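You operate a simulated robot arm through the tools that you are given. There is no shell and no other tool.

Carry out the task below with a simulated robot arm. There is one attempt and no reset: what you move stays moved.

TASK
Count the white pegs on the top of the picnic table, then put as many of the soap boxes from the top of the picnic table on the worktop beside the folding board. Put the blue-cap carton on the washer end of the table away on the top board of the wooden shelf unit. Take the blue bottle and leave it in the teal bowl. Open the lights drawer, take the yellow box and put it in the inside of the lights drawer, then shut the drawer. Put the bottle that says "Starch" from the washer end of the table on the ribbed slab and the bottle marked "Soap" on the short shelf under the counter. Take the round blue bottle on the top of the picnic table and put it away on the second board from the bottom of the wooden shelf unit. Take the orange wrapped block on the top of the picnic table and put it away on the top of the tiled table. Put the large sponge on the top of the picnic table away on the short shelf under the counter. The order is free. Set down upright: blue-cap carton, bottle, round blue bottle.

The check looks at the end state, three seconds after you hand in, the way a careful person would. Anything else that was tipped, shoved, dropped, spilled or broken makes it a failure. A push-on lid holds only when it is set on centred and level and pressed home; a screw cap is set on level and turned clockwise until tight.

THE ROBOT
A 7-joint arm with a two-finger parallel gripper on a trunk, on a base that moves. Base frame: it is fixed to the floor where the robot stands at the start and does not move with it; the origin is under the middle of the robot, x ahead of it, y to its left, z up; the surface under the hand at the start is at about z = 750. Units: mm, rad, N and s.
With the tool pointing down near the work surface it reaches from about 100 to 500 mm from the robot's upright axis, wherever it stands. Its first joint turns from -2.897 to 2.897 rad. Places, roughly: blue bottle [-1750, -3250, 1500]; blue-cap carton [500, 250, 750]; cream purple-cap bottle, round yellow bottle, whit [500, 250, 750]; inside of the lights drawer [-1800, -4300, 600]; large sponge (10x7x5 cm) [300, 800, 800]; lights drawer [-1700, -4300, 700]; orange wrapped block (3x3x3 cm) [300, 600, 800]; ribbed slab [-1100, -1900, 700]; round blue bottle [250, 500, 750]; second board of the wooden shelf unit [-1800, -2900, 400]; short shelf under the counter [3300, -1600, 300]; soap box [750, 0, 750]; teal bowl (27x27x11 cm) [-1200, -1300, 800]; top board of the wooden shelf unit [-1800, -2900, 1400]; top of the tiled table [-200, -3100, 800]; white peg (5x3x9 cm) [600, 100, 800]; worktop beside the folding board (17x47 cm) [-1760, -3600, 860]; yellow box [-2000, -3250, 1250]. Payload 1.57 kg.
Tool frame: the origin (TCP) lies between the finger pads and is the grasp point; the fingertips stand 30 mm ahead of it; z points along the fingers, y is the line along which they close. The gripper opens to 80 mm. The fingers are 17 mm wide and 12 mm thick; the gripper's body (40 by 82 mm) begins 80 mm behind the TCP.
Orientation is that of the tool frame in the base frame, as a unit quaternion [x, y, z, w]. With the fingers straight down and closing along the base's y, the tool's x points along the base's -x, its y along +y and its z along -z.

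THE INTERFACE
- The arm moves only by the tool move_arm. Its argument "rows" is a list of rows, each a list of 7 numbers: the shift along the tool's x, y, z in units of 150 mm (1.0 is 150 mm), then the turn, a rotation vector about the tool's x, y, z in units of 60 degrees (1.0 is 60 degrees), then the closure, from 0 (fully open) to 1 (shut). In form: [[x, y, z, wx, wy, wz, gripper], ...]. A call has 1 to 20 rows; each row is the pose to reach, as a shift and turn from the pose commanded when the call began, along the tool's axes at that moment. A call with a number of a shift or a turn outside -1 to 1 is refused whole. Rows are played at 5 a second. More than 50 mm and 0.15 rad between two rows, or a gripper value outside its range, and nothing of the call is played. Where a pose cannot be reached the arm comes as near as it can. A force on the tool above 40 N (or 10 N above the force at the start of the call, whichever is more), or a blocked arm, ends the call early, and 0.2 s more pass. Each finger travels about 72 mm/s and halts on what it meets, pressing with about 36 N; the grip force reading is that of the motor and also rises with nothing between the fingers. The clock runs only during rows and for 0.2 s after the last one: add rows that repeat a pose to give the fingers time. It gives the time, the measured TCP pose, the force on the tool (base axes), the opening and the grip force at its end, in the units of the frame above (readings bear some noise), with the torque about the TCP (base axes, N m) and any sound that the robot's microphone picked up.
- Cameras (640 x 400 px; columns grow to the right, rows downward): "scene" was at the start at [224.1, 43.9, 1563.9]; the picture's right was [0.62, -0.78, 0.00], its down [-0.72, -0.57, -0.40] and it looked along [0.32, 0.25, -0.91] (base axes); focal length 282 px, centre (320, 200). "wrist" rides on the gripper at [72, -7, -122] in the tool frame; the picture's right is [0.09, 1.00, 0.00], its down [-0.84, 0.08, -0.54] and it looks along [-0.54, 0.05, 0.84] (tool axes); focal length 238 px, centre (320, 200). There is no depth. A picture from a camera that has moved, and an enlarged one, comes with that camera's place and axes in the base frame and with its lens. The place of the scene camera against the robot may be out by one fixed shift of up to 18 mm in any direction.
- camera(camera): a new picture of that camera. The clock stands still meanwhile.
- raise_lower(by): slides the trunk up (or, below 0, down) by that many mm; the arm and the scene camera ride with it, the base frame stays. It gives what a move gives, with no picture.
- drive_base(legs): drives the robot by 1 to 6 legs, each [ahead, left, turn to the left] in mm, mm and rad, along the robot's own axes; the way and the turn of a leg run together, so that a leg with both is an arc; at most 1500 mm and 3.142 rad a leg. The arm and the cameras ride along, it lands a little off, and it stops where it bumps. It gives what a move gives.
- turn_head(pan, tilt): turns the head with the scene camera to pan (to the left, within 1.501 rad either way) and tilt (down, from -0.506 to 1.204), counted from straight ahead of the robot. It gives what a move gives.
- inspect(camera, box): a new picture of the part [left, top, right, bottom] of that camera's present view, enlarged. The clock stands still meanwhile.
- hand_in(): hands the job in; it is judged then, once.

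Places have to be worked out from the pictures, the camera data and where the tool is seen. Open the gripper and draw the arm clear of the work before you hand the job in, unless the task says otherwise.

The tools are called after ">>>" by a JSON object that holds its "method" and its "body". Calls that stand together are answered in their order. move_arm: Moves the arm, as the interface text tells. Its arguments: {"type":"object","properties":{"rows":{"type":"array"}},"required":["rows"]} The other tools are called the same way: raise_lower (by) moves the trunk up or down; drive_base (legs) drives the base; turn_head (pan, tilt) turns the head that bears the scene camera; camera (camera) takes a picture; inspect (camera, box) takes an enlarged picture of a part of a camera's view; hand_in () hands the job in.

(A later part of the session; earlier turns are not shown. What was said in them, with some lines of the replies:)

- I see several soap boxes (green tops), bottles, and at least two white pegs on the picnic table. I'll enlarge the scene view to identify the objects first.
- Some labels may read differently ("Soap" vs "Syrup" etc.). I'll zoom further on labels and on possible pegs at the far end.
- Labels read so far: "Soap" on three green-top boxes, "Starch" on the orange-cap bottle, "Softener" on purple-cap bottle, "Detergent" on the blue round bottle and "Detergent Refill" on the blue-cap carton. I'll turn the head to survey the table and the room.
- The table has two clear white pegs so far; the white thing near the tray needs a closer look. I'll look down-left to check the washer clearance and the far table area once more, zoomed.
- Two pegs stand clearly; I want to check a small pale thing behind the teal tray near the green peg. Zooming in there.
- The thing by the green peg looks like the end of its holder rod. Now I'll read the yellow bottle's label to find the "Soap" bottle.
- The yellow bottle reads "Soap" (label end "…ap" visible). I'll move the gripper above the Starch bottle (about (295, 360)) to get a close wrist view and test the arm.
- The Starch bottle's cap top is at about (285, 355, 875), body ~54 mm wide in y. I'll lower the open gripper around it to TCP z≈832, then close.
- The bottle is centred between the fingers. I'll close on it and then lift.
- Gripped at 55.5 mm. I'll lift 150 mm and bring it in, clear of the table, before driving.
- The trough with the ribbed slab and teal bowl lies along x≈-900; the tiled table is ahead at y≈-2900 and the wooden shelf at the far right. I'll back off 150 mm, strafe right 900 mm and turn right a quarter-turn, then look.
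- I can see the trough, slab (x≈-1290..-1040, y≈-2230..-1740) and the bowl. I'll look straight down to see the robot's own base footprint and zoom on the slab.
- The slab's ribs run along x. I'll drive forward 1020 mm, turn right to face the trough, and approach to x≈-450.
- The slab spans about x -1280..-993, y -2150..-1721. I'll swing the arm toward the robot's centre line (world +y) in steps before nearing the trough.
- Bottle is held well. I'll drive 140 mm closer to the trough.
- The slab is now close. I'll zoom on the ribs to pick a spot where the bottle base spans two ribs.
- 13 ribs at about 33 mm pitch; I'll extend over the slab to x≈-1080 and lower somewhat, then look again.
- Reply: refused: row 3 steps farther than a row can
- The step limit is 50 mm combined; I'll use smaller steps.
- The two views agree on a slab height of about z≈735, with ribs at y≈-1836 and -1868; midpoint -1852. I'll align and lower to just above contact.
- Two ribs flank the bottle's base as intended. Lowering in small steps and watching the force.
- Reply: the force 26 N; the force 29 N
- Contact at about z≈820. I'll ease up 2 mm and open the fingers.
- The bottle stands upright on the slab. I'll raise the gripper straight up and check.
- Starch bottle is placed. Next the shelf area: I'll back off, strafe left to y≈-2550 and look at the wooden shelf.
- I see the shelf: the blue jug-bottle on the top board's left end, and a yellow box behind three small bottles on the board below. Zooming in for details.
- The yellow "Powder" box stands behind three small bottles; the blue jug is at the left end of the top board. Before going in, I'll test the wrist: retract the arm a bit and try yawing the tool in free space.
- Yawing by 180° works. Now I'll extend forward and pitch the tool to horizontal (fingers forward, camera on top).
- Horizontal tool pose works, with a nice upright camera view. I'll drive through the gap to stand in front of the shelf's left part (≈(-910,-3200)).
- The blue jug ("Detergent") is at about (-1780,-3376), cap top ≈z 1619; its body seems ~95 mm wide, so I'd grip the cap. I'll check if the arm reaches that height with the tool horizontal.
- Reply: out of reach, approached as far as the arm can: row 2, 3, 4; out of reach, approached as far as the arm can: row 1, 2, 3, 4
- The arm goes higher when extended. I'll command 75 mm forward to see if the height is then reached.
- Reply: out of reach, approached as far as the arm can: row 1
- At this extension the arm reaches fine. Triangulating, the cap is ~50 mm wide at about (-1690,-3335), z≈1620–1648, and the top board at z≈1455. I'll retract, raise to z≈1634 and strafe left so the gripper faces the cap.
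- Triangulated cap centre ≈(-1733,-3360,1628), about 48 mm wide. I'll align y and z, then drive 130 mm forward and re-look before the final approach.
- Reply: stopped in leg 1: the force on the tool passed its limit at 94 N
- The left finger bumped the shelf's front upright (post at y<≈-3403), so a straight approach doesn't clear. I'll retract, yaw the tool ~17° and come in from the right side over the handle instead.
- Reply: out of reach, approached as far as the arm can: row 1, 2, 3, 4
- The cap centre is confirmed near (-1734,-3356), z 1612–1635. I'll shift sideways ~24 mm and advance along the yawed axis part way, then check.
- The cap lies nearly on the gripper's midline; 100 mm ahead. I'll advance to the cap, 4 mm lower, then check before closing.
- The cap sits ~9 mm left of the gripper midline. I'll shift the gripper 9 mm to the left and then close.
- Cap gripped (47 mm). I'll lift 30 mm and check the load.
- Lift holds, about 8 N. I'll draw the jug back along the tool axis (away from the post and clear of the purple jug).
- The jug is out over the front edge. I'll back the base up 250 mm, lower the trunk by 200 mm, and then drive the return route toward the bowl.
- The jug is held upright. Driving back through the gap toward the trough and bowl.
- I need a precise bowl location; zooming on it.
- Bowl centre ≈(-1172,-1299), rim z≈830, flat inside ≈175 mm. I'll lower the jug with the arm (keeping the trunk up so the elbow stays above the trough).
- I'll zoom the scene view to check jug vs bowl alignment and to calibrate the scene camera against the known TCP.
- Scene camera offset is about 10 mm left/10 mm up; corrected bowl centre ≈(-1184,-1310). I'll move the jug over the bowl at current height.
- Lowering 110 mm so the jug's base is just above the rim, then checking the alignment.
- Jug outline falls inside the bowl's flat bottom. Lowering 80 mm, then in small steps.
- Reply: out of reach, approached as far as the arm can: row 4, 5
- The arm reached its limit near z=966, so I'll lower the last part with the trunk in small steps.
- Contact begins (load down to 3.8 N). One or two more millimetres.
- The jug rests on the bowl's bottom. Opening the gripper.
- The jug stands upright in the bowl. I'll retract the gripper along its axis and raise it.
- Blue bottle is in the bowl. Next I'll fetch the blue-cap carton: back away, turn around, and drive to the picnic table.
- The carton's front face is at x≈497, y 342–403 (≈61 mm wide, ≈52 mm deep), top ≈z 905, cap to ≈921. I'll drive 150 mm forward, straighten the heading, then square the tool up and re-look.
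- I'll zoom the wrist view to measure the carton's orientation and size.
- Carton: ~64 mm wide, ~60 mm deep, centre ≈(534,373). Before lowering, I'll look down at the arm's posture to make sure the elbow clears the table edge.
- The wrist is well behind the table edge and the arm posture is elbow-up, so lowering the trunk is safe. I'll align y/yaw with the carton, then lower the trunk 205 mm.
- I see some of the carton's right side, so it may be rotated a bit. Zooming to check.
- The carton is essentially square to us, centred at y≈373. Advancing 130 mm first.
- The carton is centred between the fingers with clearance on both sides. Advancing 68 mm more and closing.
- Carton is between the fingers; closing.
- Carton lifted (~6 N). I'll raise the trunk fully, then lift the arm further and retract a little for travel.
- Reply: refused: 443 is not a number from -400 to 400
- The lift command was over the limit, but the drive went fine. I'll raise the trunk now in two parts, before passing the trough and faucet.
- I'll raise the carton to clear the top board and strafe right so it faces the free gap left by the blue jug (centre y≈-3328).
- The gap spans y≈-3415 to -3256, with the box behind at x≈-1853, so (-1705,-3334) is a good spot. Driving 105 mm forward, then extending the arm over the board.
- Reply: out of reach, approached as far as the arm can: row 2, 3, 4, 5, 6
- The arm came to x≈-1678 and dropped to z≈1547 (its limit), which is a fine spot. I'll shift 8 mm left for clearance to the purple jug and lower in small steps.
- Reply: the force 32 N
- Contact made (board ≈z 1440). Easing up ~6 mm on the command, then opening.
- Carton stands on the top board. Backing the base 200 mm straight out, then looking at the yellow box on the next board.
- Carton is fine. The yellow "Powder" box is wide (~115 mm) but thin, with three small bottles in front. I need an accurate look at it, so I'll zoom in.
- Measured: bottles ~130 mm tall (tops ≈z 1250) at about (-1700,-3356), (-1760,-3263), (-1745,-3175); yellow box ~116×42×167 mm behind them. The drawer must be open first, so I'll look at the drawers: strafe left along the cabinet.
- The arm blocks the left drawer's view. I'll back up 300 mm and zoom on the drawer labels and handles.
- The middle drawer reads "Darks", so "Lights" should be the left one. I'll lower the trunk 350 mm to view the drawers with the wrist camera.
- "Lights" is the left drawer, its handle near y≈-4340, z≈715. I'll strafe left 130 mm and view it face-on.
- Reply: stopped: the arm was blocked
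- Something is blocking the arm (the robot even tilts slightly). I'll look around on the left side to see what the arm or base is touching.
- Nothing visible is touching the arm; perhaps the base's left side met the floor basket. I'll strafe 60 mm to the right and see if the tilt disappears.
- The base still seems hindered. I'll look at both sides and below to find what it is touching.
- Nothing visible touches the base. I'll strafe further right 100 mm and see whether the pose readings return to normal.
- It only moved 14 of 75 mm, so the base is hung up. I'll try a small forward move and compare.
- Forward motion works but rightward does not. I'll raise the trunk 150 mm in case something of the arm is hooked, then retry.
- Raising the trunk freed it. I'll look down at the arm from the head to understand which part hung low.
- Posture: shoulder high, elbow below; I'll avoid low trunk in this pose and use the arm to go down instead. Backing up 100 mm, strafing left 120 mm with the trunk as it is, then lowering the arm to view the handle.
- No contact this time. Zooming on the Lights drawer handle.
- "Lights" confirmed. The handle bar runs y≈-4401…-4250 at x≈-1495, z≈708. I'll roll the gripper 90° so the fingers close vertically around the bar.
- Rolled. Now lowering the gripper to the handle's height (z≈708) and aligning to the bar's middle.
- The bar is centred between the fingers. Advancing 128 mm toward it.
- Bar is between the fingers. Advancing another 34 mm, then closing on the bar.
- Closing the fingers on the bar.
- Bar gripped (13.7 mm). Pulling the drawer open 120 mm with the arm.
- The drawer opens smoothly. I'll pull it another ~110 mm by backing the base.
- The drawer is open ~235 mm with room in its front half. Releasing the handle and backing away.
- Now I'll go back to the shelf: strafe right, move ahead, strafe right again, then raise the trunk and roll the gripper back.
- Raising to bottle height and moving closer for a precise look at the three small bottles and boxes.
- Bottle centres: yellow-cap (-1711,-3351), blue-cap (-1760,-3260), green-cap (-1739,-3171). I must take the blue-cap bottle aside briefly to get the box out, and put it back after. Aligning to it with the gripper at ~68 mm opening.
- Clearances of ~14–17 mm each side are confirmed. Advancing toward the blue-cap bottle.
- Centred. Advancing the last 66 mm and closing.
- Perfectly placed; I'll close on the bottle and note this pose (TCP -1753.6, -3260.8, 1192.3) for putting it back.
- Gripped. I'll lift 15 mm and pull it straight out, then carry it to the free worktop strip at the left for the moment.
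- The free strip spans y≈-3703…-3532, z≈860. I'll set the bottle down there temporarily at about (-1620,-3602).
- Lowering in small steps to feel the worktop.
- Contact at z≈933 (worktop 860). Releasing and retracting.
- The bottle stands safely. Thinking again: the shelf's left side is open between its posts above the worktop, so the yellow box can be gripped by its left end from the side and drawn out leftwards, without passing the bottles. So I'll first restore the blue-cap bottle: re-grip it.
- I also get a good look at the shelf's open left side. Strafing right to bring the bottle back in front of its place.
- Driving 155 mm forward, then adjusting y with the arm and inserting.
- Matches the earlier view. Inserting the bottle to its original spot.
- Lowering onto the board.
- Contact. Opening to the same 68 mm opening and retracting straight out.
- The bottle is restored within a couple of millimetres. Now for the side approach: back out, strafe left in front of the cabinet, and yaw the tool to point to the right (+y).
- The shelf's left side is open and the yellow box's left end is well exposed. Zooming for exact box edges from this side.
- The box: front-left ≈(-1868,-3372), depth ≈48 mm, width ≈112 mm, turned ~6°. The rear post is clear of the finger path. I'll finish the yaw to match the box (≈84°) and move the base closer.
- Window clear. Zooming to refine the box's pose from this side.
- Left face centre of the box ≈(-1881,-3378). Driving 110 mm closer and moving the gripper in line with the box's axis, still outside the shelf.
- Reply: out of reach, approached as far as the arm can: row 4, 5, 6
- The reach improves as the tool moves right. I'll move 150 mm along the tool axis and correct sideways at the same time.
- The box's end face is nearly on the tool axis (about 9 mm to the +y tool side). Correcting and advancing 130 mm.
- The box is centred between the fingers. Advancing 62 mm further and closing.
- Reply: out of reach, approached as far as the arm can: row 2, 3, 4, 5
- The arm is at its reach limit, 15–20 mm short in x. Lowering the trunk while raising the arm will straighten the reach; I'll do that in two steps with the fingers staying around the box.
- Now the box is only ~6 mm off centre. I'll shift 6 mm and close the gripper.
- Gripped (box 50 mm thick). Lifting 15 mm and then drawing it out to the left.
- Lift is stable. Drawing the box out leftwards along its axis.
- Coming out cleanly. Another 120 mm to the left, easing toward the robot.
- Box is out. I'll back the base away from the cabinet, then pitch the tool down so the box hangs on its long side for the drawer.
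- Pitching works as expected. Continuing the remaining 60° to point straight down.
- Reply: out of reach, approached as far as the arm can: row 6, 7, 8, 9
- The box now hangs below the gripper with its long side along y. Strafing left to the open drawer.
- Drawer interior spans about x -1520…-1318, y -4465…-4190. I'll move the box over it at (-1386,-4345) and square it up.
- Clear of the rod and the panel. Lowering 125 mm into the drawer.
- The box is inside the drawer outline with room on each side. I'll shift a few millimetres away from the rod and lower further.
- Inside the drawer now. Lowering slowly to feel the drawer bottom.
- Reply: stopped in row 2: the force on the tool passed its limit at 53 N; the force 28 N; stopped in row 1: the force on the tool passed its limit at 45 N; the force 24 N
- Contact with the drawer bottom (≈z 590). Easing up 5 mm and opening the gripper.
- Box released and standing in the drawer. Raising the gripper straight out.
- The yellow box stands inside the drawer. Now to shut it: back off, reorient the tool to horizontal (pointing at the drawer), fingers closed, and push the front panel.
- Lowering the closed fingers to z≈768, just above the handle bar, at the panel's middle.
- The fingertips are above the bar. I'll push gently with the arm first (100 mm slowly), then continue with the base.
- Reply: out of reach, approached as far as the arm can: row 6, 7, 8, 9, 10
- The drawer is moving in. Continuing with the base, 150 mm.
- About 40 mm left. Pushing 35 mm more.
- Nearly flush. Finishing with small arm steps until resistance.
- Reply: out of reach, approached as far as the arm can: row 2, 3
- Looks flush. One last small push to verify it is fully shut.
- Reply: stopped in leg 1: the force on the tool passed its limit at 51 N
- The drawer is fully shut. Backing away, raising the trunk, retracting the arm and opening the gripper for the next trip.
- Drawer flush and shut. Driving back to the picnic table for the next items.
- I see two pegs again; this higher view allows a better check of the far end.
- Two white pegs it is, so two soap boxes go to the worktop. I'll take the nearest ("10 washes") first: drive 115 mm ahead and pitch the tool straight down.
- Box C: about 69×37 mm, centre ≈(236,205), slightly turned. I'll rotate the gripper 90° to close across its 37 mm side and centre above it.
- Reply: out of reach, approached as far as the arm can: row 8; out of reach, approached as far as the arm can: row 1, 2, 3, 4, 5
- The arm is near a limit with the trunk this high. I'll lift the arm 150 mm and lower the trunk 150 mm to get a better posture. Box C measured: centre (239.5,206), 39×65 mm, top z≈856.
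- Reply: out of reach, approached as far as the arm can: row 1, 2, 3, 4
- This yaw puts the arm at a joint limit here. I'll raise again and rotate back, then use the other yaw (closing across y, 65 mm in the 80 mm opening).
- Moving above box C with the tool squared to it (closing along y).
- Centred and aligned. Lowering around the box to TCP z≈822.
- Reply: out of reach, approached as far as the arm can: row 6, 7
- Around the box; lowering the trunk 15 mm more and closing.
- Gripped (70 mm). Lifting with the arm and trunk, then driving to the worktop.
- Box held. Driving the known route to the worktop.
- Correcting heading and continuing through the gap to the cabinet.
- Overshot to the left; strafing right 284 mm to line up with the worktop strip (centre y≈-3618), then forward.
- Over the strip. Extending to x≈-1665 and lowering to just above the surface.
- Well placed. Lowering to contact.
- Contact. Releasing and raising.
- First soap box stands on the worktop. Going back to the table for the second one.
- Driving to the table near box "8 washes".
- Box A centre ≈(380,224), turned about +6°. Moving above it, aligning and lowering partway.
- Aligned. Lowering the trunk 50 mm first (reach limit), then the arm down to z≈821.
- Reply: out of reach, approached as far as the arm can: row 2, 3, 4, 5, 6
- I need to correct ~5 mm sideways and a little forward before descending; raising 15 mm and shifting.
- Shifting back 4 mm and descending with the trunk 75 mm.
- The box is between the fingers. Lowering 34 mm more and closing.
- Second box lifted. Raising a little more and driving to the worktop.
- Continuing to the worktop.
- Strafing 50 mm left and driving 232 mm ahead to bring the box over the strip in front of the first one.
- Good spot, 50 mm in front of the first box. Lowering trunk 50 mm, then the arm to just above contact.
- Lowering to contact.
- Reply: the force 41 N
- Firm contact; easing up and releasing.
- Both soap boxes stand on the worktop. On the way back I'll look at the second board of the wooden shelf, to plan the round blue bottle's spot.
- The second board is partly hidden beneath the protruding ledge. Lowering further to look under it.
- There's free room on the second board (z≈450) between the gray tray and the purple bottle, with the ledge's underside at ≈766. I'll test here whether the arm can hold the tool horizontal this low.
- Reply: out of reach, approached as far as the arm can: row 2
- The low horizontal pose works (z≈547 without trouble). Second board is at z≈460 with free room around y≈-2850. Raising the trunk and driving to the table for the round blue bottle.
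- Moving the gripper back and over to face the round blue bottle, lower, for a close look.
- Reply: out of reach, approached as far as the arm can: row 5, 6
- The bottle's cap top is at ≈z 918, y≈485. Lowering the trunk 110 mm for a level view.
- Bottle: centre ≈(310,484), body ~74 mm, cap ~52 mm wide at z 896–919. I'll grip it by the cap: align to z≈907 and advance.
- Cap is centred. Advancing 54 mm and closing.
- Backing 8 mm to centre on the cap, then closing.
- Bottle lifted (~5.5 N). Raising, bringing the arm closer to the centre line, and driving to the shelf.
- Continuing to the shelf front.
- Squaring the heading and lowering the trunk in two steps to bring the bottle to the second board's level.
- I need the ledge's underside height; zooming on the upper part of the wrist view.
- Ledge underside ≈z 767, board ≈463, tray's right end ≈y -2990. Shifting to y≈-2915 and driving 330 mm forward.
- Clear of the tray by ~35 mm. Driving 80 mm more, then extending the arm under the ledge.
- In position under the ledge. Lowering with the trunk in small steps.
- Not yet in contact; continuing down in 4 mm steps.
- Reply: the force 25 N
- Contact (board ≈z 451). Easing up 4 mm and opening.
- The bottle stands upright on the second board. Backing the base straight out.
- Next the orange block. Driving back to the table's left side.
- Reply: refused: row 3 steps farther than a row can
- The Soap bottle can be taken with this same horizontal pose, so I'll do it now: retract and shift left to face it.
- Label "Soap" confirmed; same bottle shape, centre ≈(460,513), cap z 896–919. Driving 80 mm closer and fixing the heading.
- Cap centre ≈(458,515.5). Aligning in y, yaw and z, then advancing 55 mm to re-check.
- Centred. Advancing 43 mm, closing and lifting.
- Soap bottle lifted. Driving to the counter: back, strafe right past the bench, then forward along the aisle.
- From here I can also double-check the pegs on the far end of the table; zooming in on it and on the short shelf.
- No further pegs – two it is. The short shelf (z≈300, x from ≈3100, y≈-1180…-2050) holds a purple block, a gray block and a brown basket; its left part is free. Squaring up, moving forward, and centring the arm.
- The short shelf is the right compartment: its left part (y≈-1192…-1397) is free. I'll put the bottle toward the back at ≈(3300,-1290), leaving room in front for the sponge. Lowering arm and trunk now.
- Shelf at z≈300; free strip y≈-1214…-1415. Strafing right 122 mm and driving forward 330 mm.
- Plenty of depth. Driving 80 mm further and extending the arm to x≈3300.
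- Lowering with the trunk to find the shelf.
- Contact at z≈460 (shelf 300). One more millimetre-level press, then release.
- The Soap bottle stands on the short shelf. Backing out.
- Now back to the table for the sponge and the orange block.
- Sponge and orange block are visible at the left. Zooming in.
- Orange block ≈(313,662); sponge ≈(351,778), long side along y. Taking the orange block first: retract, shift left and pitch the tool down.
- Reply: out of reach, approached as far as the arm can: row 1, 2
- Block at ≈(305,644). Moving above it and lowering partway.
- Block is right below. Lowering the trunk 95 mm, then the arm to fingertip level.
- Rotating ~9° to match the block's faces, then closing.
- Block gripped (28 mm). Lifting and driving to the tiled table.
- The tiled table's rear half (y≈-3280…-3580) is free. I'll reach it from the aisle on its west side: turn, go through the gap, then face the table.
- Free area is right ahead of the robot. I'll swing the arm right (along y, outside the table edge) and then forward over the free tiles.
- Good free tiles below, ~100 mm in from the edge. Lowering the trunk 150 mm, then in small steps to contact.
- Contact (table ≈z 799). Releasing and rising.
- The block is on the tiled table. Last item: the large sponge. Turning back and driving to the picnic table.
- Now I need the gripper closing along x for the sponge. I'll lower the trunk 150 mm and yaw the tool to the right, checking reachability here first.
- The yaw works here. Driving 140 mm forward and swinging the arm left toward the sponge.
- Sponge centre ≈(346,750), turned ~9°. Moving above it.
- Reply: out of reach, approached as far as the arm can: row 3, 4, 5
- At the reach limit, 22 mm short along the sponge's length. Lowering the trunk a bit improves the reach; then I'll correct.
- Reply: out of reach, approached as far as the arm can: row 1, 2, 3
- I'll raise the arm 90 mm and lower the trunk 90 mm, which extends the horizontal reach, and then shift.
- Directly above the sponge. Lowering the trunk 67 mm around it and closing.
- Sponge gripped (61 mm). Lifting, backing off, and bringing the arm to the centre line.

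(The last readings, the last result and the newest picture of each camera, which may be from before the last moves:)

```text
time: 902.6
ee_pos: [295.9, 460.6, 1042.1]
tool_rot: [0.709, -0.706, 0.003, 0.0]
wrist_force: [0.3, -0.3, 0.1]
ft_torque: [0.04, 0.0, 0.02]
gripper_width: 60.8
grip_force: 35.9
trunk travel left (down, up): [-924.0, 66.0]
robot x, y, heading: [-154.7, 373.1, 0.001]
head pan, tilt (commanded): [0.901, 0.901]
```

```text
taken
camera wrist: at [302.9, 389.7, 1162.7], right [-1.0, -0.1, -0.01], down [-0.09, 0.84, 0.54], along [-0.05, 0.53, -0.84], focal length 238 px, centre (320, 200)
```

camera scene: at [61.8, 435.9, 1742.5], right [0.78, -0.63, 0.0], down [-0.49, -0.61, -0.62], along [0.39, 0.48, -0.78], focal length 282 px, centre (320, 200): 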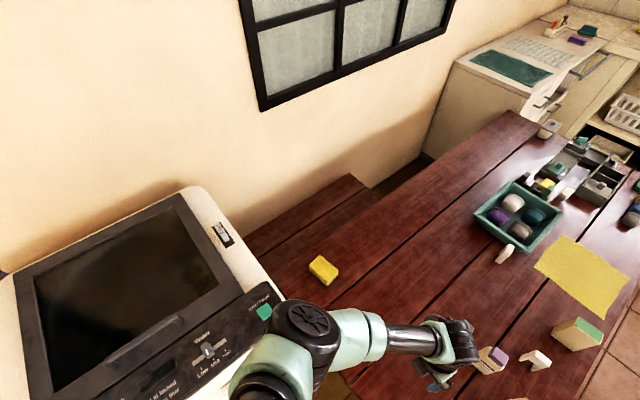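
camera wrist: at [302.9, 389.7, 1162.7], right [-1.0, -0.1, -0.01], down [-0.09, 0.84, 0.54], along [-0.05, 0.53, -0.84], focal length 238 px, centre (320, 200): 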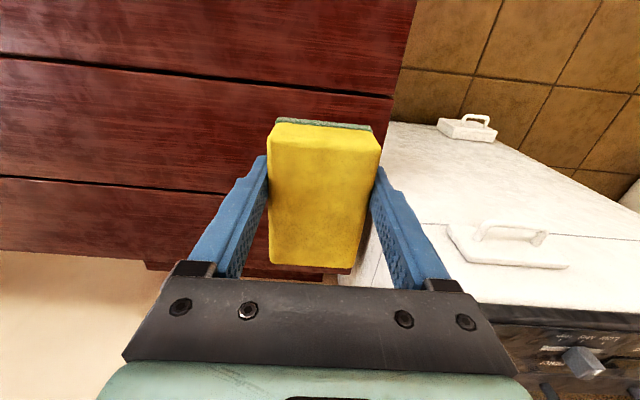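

Held well. Driving to the counter's short shelf.

>>> {"method": "drive_base", "body": {"legs": [[0, -1445, 0], [1500, 0, 0], [700, 0, 0]]}}

>>> {"method": "turn_head", "body": {"pan": -0.2, "tilt": 0.7}}

>>> {"method": "camera", "body": {"camera": "scene"}}

```text
time: 920.0
ee_pos: [2438.6, -1039.3, 1041.6]
tool_rot: [-0.703, 0.711, -0.005, 0.0]
wrist_force: [0.5, 0.3, -0.5]
ft_torque: [-0.04, -0.01, -0.05]
gripper_width: 61.0
grip_force: 35.7
trunk travel left (down, up): [-924.0, 66.0]
robot x, y, heading: [1985.0, -1123.1, -0.021]
head pan, tilt (commanded): [0.901, 0.901]
```

```text
time: 921.4
ee_pos: [2438.8, -1039.5, 1041.7]
tool_rot: [-0.702, 0.712, -0.005, -0.001]
wrist_force: [0.1, 0.3, -0.7]
ft_torque: [0.01, 0.02, -0.01]
gripper_width: 60.9
grip_force: 35.3
trunk travel left (down, up): [-924.0, 66.0]
robot x, y, heading: [1983.6, -1121.6, -0.017]
head pan, tilt (commanded): [-0.201, 0.7]
```

```text
taken
camera scene: at [2244.4, -1136.4, 1701.6], right [-0.22, -0.98, 0.0], down [-0.63, 0.14, -0.76], along [0.75, -0.17, -0.64], focal length 282 px, centre (320, 200)
```

scene: 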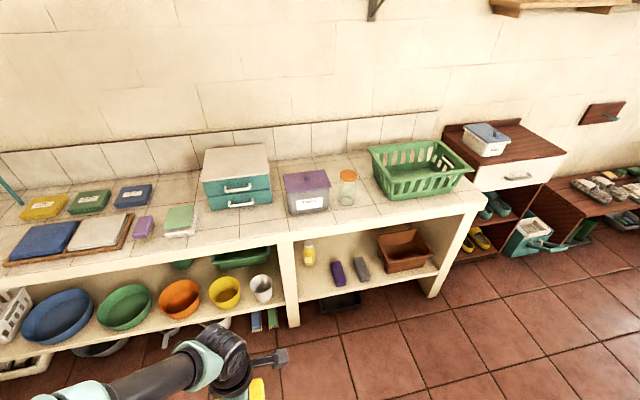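

Squaring up and moving to face the free part of the shelf, then lowering in steps.

>>> {"method": "drive_base", "body": {"legs": [[0, 0, 0.018], [340, -270, 0]]}}

>>> {"method": "raise_lower", "body": {"by": -400}}

>>> {"method": "raise_lower", "body": {"by": -255}}

>>> {"method": "camera", "body": {"camera": "wrist"}}

>>> {"method": "turn_head", "body": {"pan": 0.0, "tilt": 0.6}}

>>> {"method": "camera", "body": {"camera": "scene"}}

```text
time: 924.3
ee_pos: [2775.8, -1290.8, 1043.2]
tool_rot: [0.712, -0.702, 0.004, -0.001]
wrist_force: [-0.6, 0.0, -0.7]
ft_torque: [0.0, 0.01, 0.0]
gripper_width: 60.8
grip_force: 36.2
trunk travel left (down, up): [-924.0, 66.0]
robot x, y, heading: [2321.4, -1385.9, 0.007]
head pan, tilt (commanded): [-0.201, 0.7]
```

```text
time: 928.2
ee_pos: [2776.4, -1291.2, 640.6]
tool_rot: [0.711, -0.703, 0.004, 0.001]
wrist_force: [0.3, 0.2, 0.1]
ft_torque: [0.01, -0.01, 0.0]
gripper_width: 60.9
grip_force: 36.1
trunk travel left (down, up): [-524.0, 466.0]
robot x, y, heading: [2324.9, -1388.0, 0.013]
head pan, tilt (commanded): [-0.201, 0.7]
```

```text
time: 930.8
ee_pos: [2775.8, -1291.2, 386.8]
tool_rot: [0.712, -0.702, 0.005, 0.001]
wrist_force: [1.4, 0.9, 0.4]
ft_torque: [0.0, 0.02, 0.02]
gripper_width: 61.0
grip_force: 36.3
trunk travel left (down, up): [-269.0, 721.0]
robot x, y, heading: [2327.2, -1389.9, 0.011]
head pan, tilt (commanded): [-0.201, 0.7]
```

```text
taken
camera wrist: at [2782.8, -1361.4, 507.9], right [-0.99, -0.11, -0.01], down [-0.09, 0.84, 0.54], along [-0.05, 0.53, -0.84], focal length 238 px, centre (320, 200)
```

wrist: 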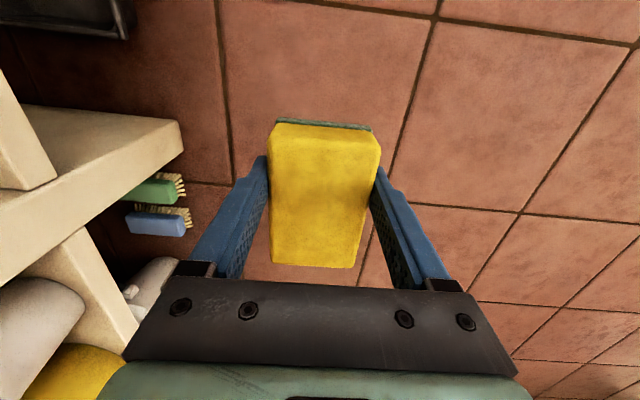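

```text
time: 931.5
ee_pos: [2775.5, -1291.0, 386.5]
tool_rot: [0.713, -0.702, 0.005, 0.001]
wrist_force: [-1.3, 0.4, -0.4]
ft_torque: [0.04, 0.03, -0.01]
gripper_width: 61.0
grip_force: 35.8
trunk travel left (down, up): [-269.0, 721.0]
robot x, y, heading: [2325.8, -1386.0, 0.012]
head pan, tilt (commanded): [0.0, 0.6]
```

```text
taken
camera scene: at [2589.5, -1376.9, 1055.2], right [0.01, -1.0, 0.0], down [-0.57, -0.01, -0.82], along [0.82, 0.01, -0.57], focal length 282 px, centre (320, 200)
```

scene: 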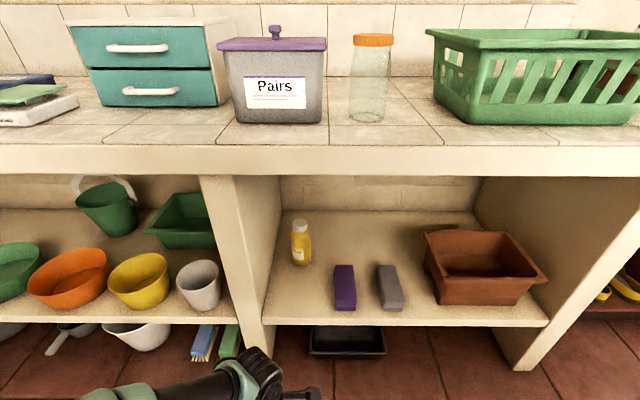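

The front-left spot is free. Driving forward 370 mm so the sponge is over the shelf at x≈3147.

>>> {"method": "drive_base", "body": {"legs": [[200, -12, -0.012]]}}

>>> {"method": "camera", "body": {"camera": "scene"}}

>>> {"method": "camera", "body": {"camera": "wrist"}}

```text
time: 933.1
ee_pos: [2973.0, -1309.1, 386.7]
tool_rot: [-0.707, 0.708, -0.004, -0.001]
wrist_force: [-0.2, -0.2, -0.9]
ft_torque: [-0.01, 0.04, 0.0]
gripper_width: 61.0
grip_force: 36.5
trunk travel left (down, up): [-269.0, 721.0]
robot x, y, heading: [2519.7, -1397.5, -0.006]
head pan, tilt (commanded): [0.0, 0.6]
```

```text
taken
camera scene: at [2785.6, -1392.2, 1055.2], right [-0.01, -1.0, 0.0], down [-0.56, 0.0, -0.83], along [0.83, 0.0, -0.56], focal length 282 px, centre (320, 200)
```

scene: 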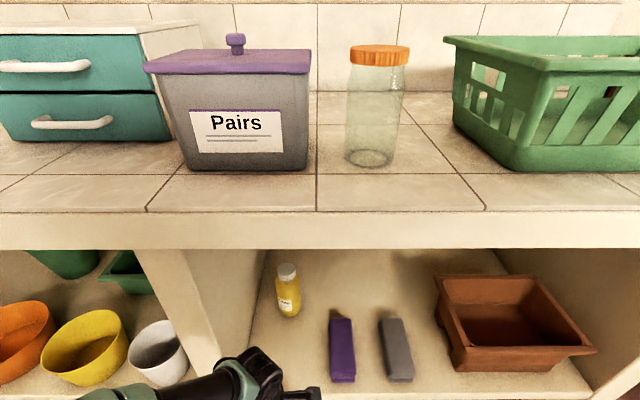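

```text
taken
camera wrist: at [2979.3, -1379.8, 507.9], right [-1.0, -0.09, -0.01], down [-0.08, 0.84, 0.54], along [-0.04, 0.53, -0.84], focal length 238 px, centre (320, 200)
```

wrist: 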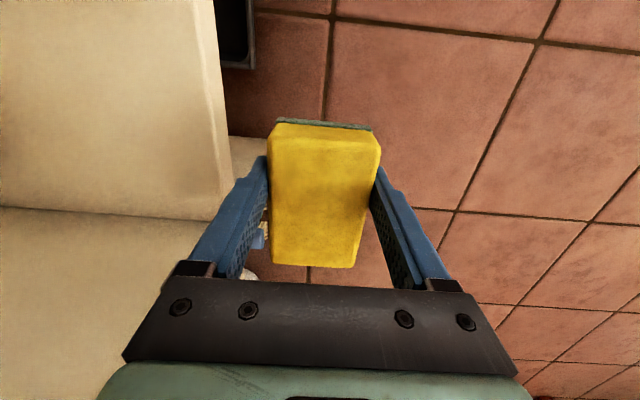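

Clear of the divider by ~45 mm. Driving the remaining 175 mm.

>>> {"method": "drive_base", "body": {"legs": [[175, 0, 0.005]]}}

>>> {"method": "camera", "body": {"camera": "wrist"}}

>>> {"method": "camera", "body": {"camera": "scene"}}

```text
time: 934.7
ee_pos: [3136.2, -1309.4, 383.2]
tool_rot: [0.708, -0.706, 0.003, 0.005]
wrist_force: [0.5, -0.3, 0.0]
ft_torque: [-0.01, 0.0, 0.03]
gripper_width: 61.0
grip_force: 35.7
trunk travel left (down, up): [-269.0, 721.0]
robot x, y, heading: [2691.2, -1398.8, -0.004]
head pan, tilt (commanded): [0.0, 0.6]
stopped in leg 1: the robot was blocked; the commanded pose is now the measured one
```

```text
taken
camera wrist: at [3143.9, -1380.7, 505.7], right [-1.0, -0.1, 0.0], down [-0.08, 0.84, 0.53], along [-0.05, 0.53, -0.85], focal length 238 px, centre (320, 200)
```

wrist: 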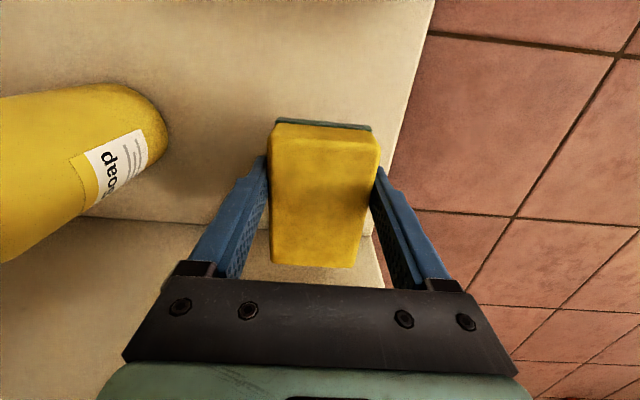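

```text
taken
camera scene: at [2954.8, -1392.9, 1055.6], right [0.0, -1.0, 0.0], down [-0.56, 0.0, -0.83], along [0.83, 0.0, -0.56], focal length 282 px, centre (320, 200)
```

scene: 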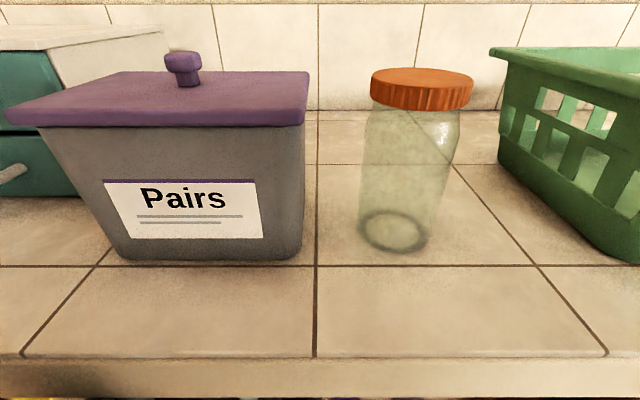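

The robot was stopped by a light contact, but the sponge is already ~45 mm inside the shelf's front edge. I'll back off 10 mm to relieve it and then lower.

>>> {"method": "drive_base", "body": {"legs": [[-10, 0, 0]]}}

>>> {"method": "camera", "body": {"camera": "wrist"}}

>>> {"method": "raise_lower", "body": {"by": -25}}

```text
time: 935.4
ee_pos: [3127.1, -1310.0, 382.1]
tool_rot: [0.708, -0.706, 0.002, 0.006]
wrist_force: [-0.4, 0.0, -0.9]
ft_torque: [0.01, 0.01, -0.02]
gripper_width: 61.0
grip_force: 35.6
trunk travel left (down, up): [-269.0, 721.0]
robot x, y, heading: [2682.1, -1400.5, -0.002]
head pan, tilt (commanded): [0.0, 0.6]
```

```text
taken
camera wrist: at [3134.7, -1379.9, 504.8], right [-1.0, -0.1, 0.01], down [-0.08, 0.84, 0.53], along [-0.06, 0.53, -0.85], focal length 238 px, centre (320, 200)
```

wrist: 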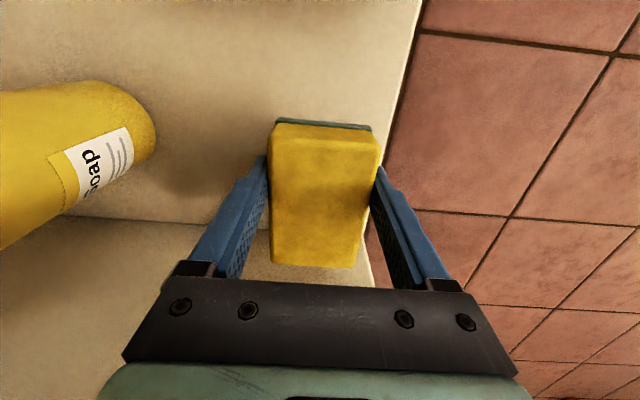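

```text
time: 936.1
ee_pos: [3126.8, -1309.7, 357.8]
tool_rot: [0.708, -0.706, 0.003, 0.006]
wrist_force: [-0.6, 0.2, -0.5]
ft_torque: [-0.01, -0.02, 0.01]
gripper_width: 60.9
grip_force: 36.6
trunk travel left (down, up): [-244.0, 746.0]
robot x, y, heading: [2677.8, -1399.5, -0.002]
head pan, tilt (commanded): [0.0, 0.6]
```

Continuing down in small steps.

>>> {"method": "raise_lower", "body": {"by": -12}}

>>> {"method": "raise_lower", "body": {"by": -5}}

>>> {"method": "raise_lower", "body": {"by": -4}}

```text
time: 936.7
ee_pos: [3128.0, -1309.6, 347.4]
tool_rot: [0.709, -0.705, 0.003, 0.006]
wrist_force: [-0.2, -0.1, -0.3]
ft_torque: [0.01, -0.02, -0.01]
gripper_width: 60.9
grip_force: 36.2
trunk travel left (down, up): [-232.0, 758.0]
robot x, y, heading: [2680.4, -1396.1, -0.001]
head pan, tilt (commanded): [0.0, 0.6]
```

```text
time: 937.2
ee_pos: [3126.5, -1310.3, 341.0]
tool_rot: [0.708, -0.706, 0.003, 0.006]
wrist_force: [0.2, 0.1, -1.1]
ft_torque: [-0.01, 0.01, 0.0]
gripper_width: 60.9
grip_force: 35.8
trunk travel left (down, up): [-227.0, 763.0]
robot x, y, heading: [2679.4, -1395.1, -0.003]
head pan, tilt (commanded): [0.0, 0.6]
```

```text
time: 937.8
ee_pos: [3127.8, -1310.5, 337.5]
tool_rot: [0.708, -0.706, 0.002, 0.006]
wrist_force: [-2.5, -1.4, 7.0]
ft_torque: [0.44, -0.09, 0.11]
gripper_width: 61.0
grip_force: 35.8
trunk travel left (down, up): [-223.0, 767.0]
robot x, y, heading: [2681.0, -1399.6, -0.003]
head pan, tilt (commanded): [0.0, 0.6]
```

Contact at z≈338. Releasing.

>>> {"method": "move_arm", "body": {"rows": [[0, 0, 0, 0, 0, 0, 0.2], [0, 0, 0, 0, 0, 0, 0.1], [0, 0, 0, 0, 0, 0, 0], [0, 0, 0, 0, 0, 0, 0]]}}

>>> {"method": "raise_lower", "body": {"by": 60}}

>>> {"method": "camera", "body": {"camera": "wrist"}}

```text
time: 938.8
ee_pos: [3126.4, -1310.9, 337.0]
tool_rot: [0.708, -0.706, 0.002, 0.005]
wrist_force: [-0.3, 0.7, -0.4]
ft_torque: [0.0, -0.04, 0.01]
gripper_width: 80.1
grip_force: 0.1
trunk travel left (down, up): [-223.0, 767.0]
robot x, y, heading: [2680.9, -1397.9, -0.005]
head pan, tilt (commanded): [0.0, 0.6]
```

```text
time: 939.8
ee_pos: [3124.2, -1312.1, 394.2]
tool_rot: [0.709, -0.705, 0.002, 0.01]
wrist_force: [0.1, -0.7, 0.5]
ft_torque: [-0.01, -0.02, -0.05]
gripper_width: 80.0
grip_force: 0.0
trunk travel left (down, up): [-283.0, 707.0]
robot x, y, heading: [2679.5, -1396.4, -0.001]
head pan, tilt (commanded): [0.0, 0.6]
```

```text
taken
camera wrist: at [3132.3, -1380.8, 515.9], right [-1.0, -0.1, 0.01], down [-0.07, 0.85, 0.53], along [-0.06, 0.53, -0.85], focal length 238 px, centre (320, 200)
```

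wrist: 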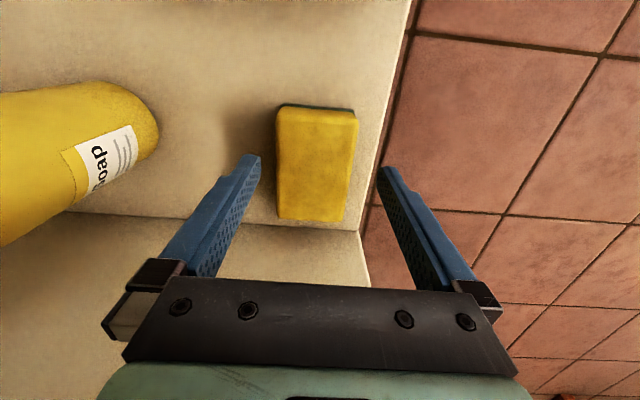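

The sponge rests on the shelf. Fingertips are ~14 mm above it; backing straight out.

>>> {"method": "drive_base", "body": {"legs": [[-300, 0, 0]]}}

>>> {"method": "camera", "body": {"camera": "wrist"}}

>>> {"method": "camera", "body": {"camera": "scene"}}

```text
time: 941.8
ee_pos: [2828.7, -1308.2, 397.5]
tool_rot: [0.709, -0.705, 0.003, 0.007]
wrist_force: [1.2, -0.2, -0.6]
ft_torque: [0.0, 0.03, 0.01]
gripper_width: 79.9
grip_force: 0.0
trunk travel left (down, up): [-283.0, 707.0]
robot x, y, heading: [2381.8, -1400.5, 0.006]
head pan, tilt (commanded): [0.0, 0.6]
```

```text
taken
camera wrist: at [2836.8, -1378.4, 518.8], right [-0.99, -0.1, 0.01], down [-0.08, 0.84, 0.53], along [-0.06, 0.53, -0.85], focal length 238 px, centre (320, 200)
```

wrist: 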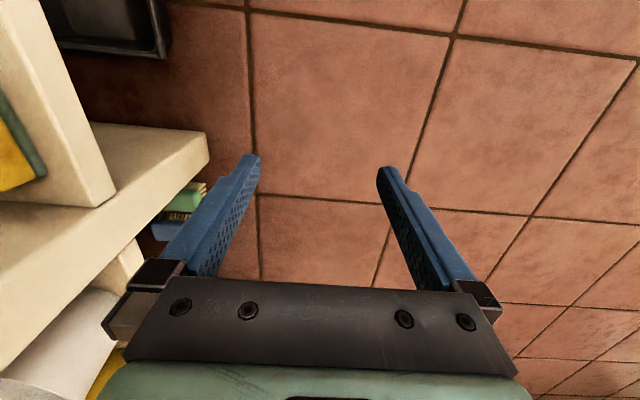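

```text
taken
camera scene: at [2648.4, -1391.3, 1069.3], right [0.0, -1.0, 0.0], down [-0.56, 0.0, -0.83], along [0.83, 0.0, -0.56], focal length 282 px, centre (320, 200)
```

scene: 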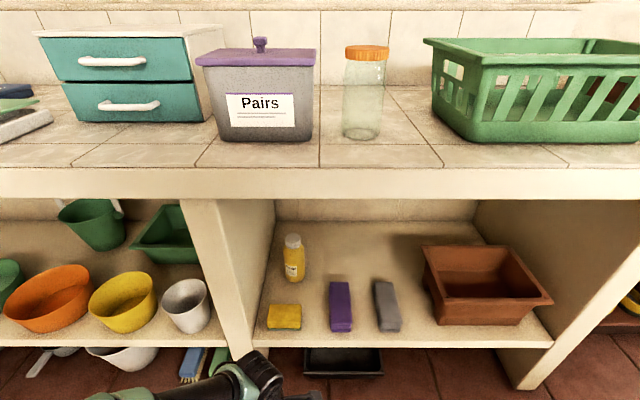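

Everything is placed. I'll raise the arm clear and take a last look over the other spots to verify before handing in.

>>> {"method": "raise_lower", "body": {"by": 400}}

>>> {"method": "raise_lower", "body": {"by": 250}}

>>> {"method": "drive_base", "body": {"legs": [[0, 280, 0], [-1500, 0, 0], [-950, 0, 0], [0, 0, -1.571]]}}

>>> {"method": "turn_head", "body": {"pan": -0.9, "tilt": 0.45}}

>>> {"method": "camera", "body": {"camera": "scene"}}

>>> {"method": "inspect", "body": {"camera": "scene", "box": [40, 40, 360, 260]}}

```text
time: 945.6
ee_pos: [2829.7, -1309.5, 796.8]
tool_rot: [0.709, -0.705, 0.002, 0.006]
wrist_force: [-0.2, 0.9, -0.7]
ft_torque: [0.0, 0.01, 0.01]
gripper_width: 80.1
grip_force: 0.1
trunk travel left (down, up): [-683.0, 307.0]
robot x, y, heading: [2380.2, -1398.8, 0.007]
head pan, tilt (commanded): [0.0, 0.6]
```

```text
time: 948.2
ee_pos: [2829.2, -1309.1, 1047.2]
tool_rot: [0.71, -0.704, 0.002, 0.005]
wrist_force: [0.7, 0.1, -0.2]
ft_torque: [-0.02, -0.03, -0.03]
gripper_width: 80.1
grip_force: 0.1
trunk travel left (down, up): [-933.0, 57.0]
robot x, y, heading: [2380.6, -1399.5, 0.008]
head pan, tilt (commanded): [0.0, 0.6]
```

```text
time: 965.4
ee_pos: [78.9, -1569.6, 1046.9]
tool_rot: [-0.01, 1.0, 0.002, -0.005]
wrist_force: [0.8, -0.6, 0.9]
ft_torque: [-0.01, 0.02, 0.0]
gripper_width: 80.1
grip_force: 0.0
trunk travel left (down, up): [-933.0, 57.0]
robot x, y, heading: [-18.2, -1125.1, -1.551]
head pan, tilt (commanded): [0.0, 0.6]
```

```text
time: 966.6
ee_pos: [77.9, -1568.9, 1047.2]
tool_rot: [-0.01, 1.0, 0.003, -0.006]
wrist_force: [-0.7, 0.4, -0.2]
ft_torque: [0.01, -0.02, 0.03]
gripper_width: 80.0
grip_force: 0.1
trunk travel left (down, up): [-933.0, 57.0]
robot x, y, heading: [-17.5, -1126.2, -1.552]
head pan, tilt (commanded): [-0.901, 0.45]
```

```text
taken
camera scene: at [-78.4, -1345.9, 1732.8], right [-0.63, 0.77, 0.0], down [0.34, 0.28, -0.9], along [-0.7, -0.57, -0.44], focal length 282 px, centre (320, 200)
```

scene: 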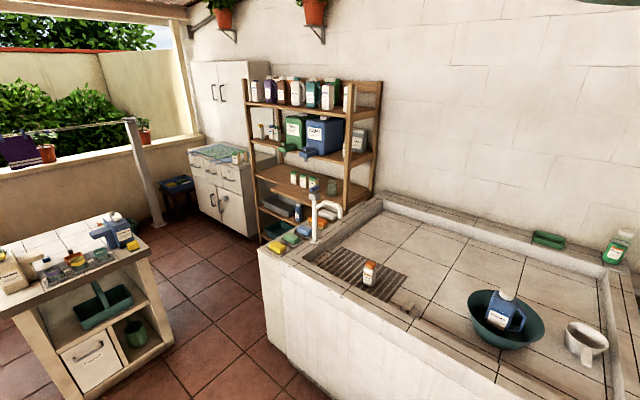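

```text
1.82 times, centred on (200, 150) of scene
camera zoom: at [-78.4, -1345.9, 1732.8], right [-0.63, 0.77, 0.0], down [0.34, 0.28, -0.9], along [-0.7, -0.57, -0.44], focal length 514 px, centre (538, 291)
```

zoom: 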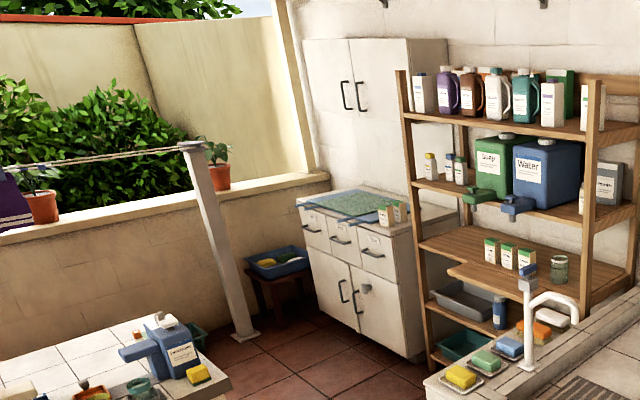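

The last look shows the Starch bottle upright on the ribbed slab, the blue bottle standing in the teal bowl and the carton on the top board. The round blue bottle is on the second board, both soap boxes are on the worktop and the drawer is shut. The gripper is open and the arm is clear, so I'm handing in.

>>> {"method": "hand_in", "body": {}}

```text
The job is handed in.
```

I've handed the job in with every item placed. I counted two white pegs, so two soap boxes went to the worktop. The result of the check has not come back to me.

| Item | Where it is now |
|---|---|
| Two soap boxes ("10 washes" and "8 washes") | Standing on the worktop beside the folding board |
| Blue-cap carton | Upright on the top board of the wooden shelf unit |
| Blue bottle | Upright in the teal bowl |
| Yellow box | On its side in the lights drawer, which is shut |
| "Starch" bottle | Upright on the ribbed slab |
| "Soap" bottle | Upright on the short shelf under the counter |
| Round blue bottle | Upright on the second board from the bottom |
| Orange wrapped block | On the free rear part of the tiled table |
| Large sponge | On the short shelf under the counter, in front of the Soap bottle |

These contacts and moves could affect the check:

- **Small blue-cap bottle on the shelf:** I moved it out of the way for a moment and put it back within a few millimetres of where it stood. It turned out not to be needed, because I took the yellow box out through the shelf's open left side.
- **Shelf post:** the gripper bumped the shelf's front left post once. Nothing on the board looked shifted afterwards.
- **Near the drawers:** the robot snagged on something I could not identify. I freed it by raising the trunk, and the floor baskets looked unmoved.
- **Counter:** the robot touched something lightly while I was setting down the sponge. Nothing on the counter looked shifted.

I did not see the orange block again in my final look, since it was out of view, but I had checked it right after setting it down.
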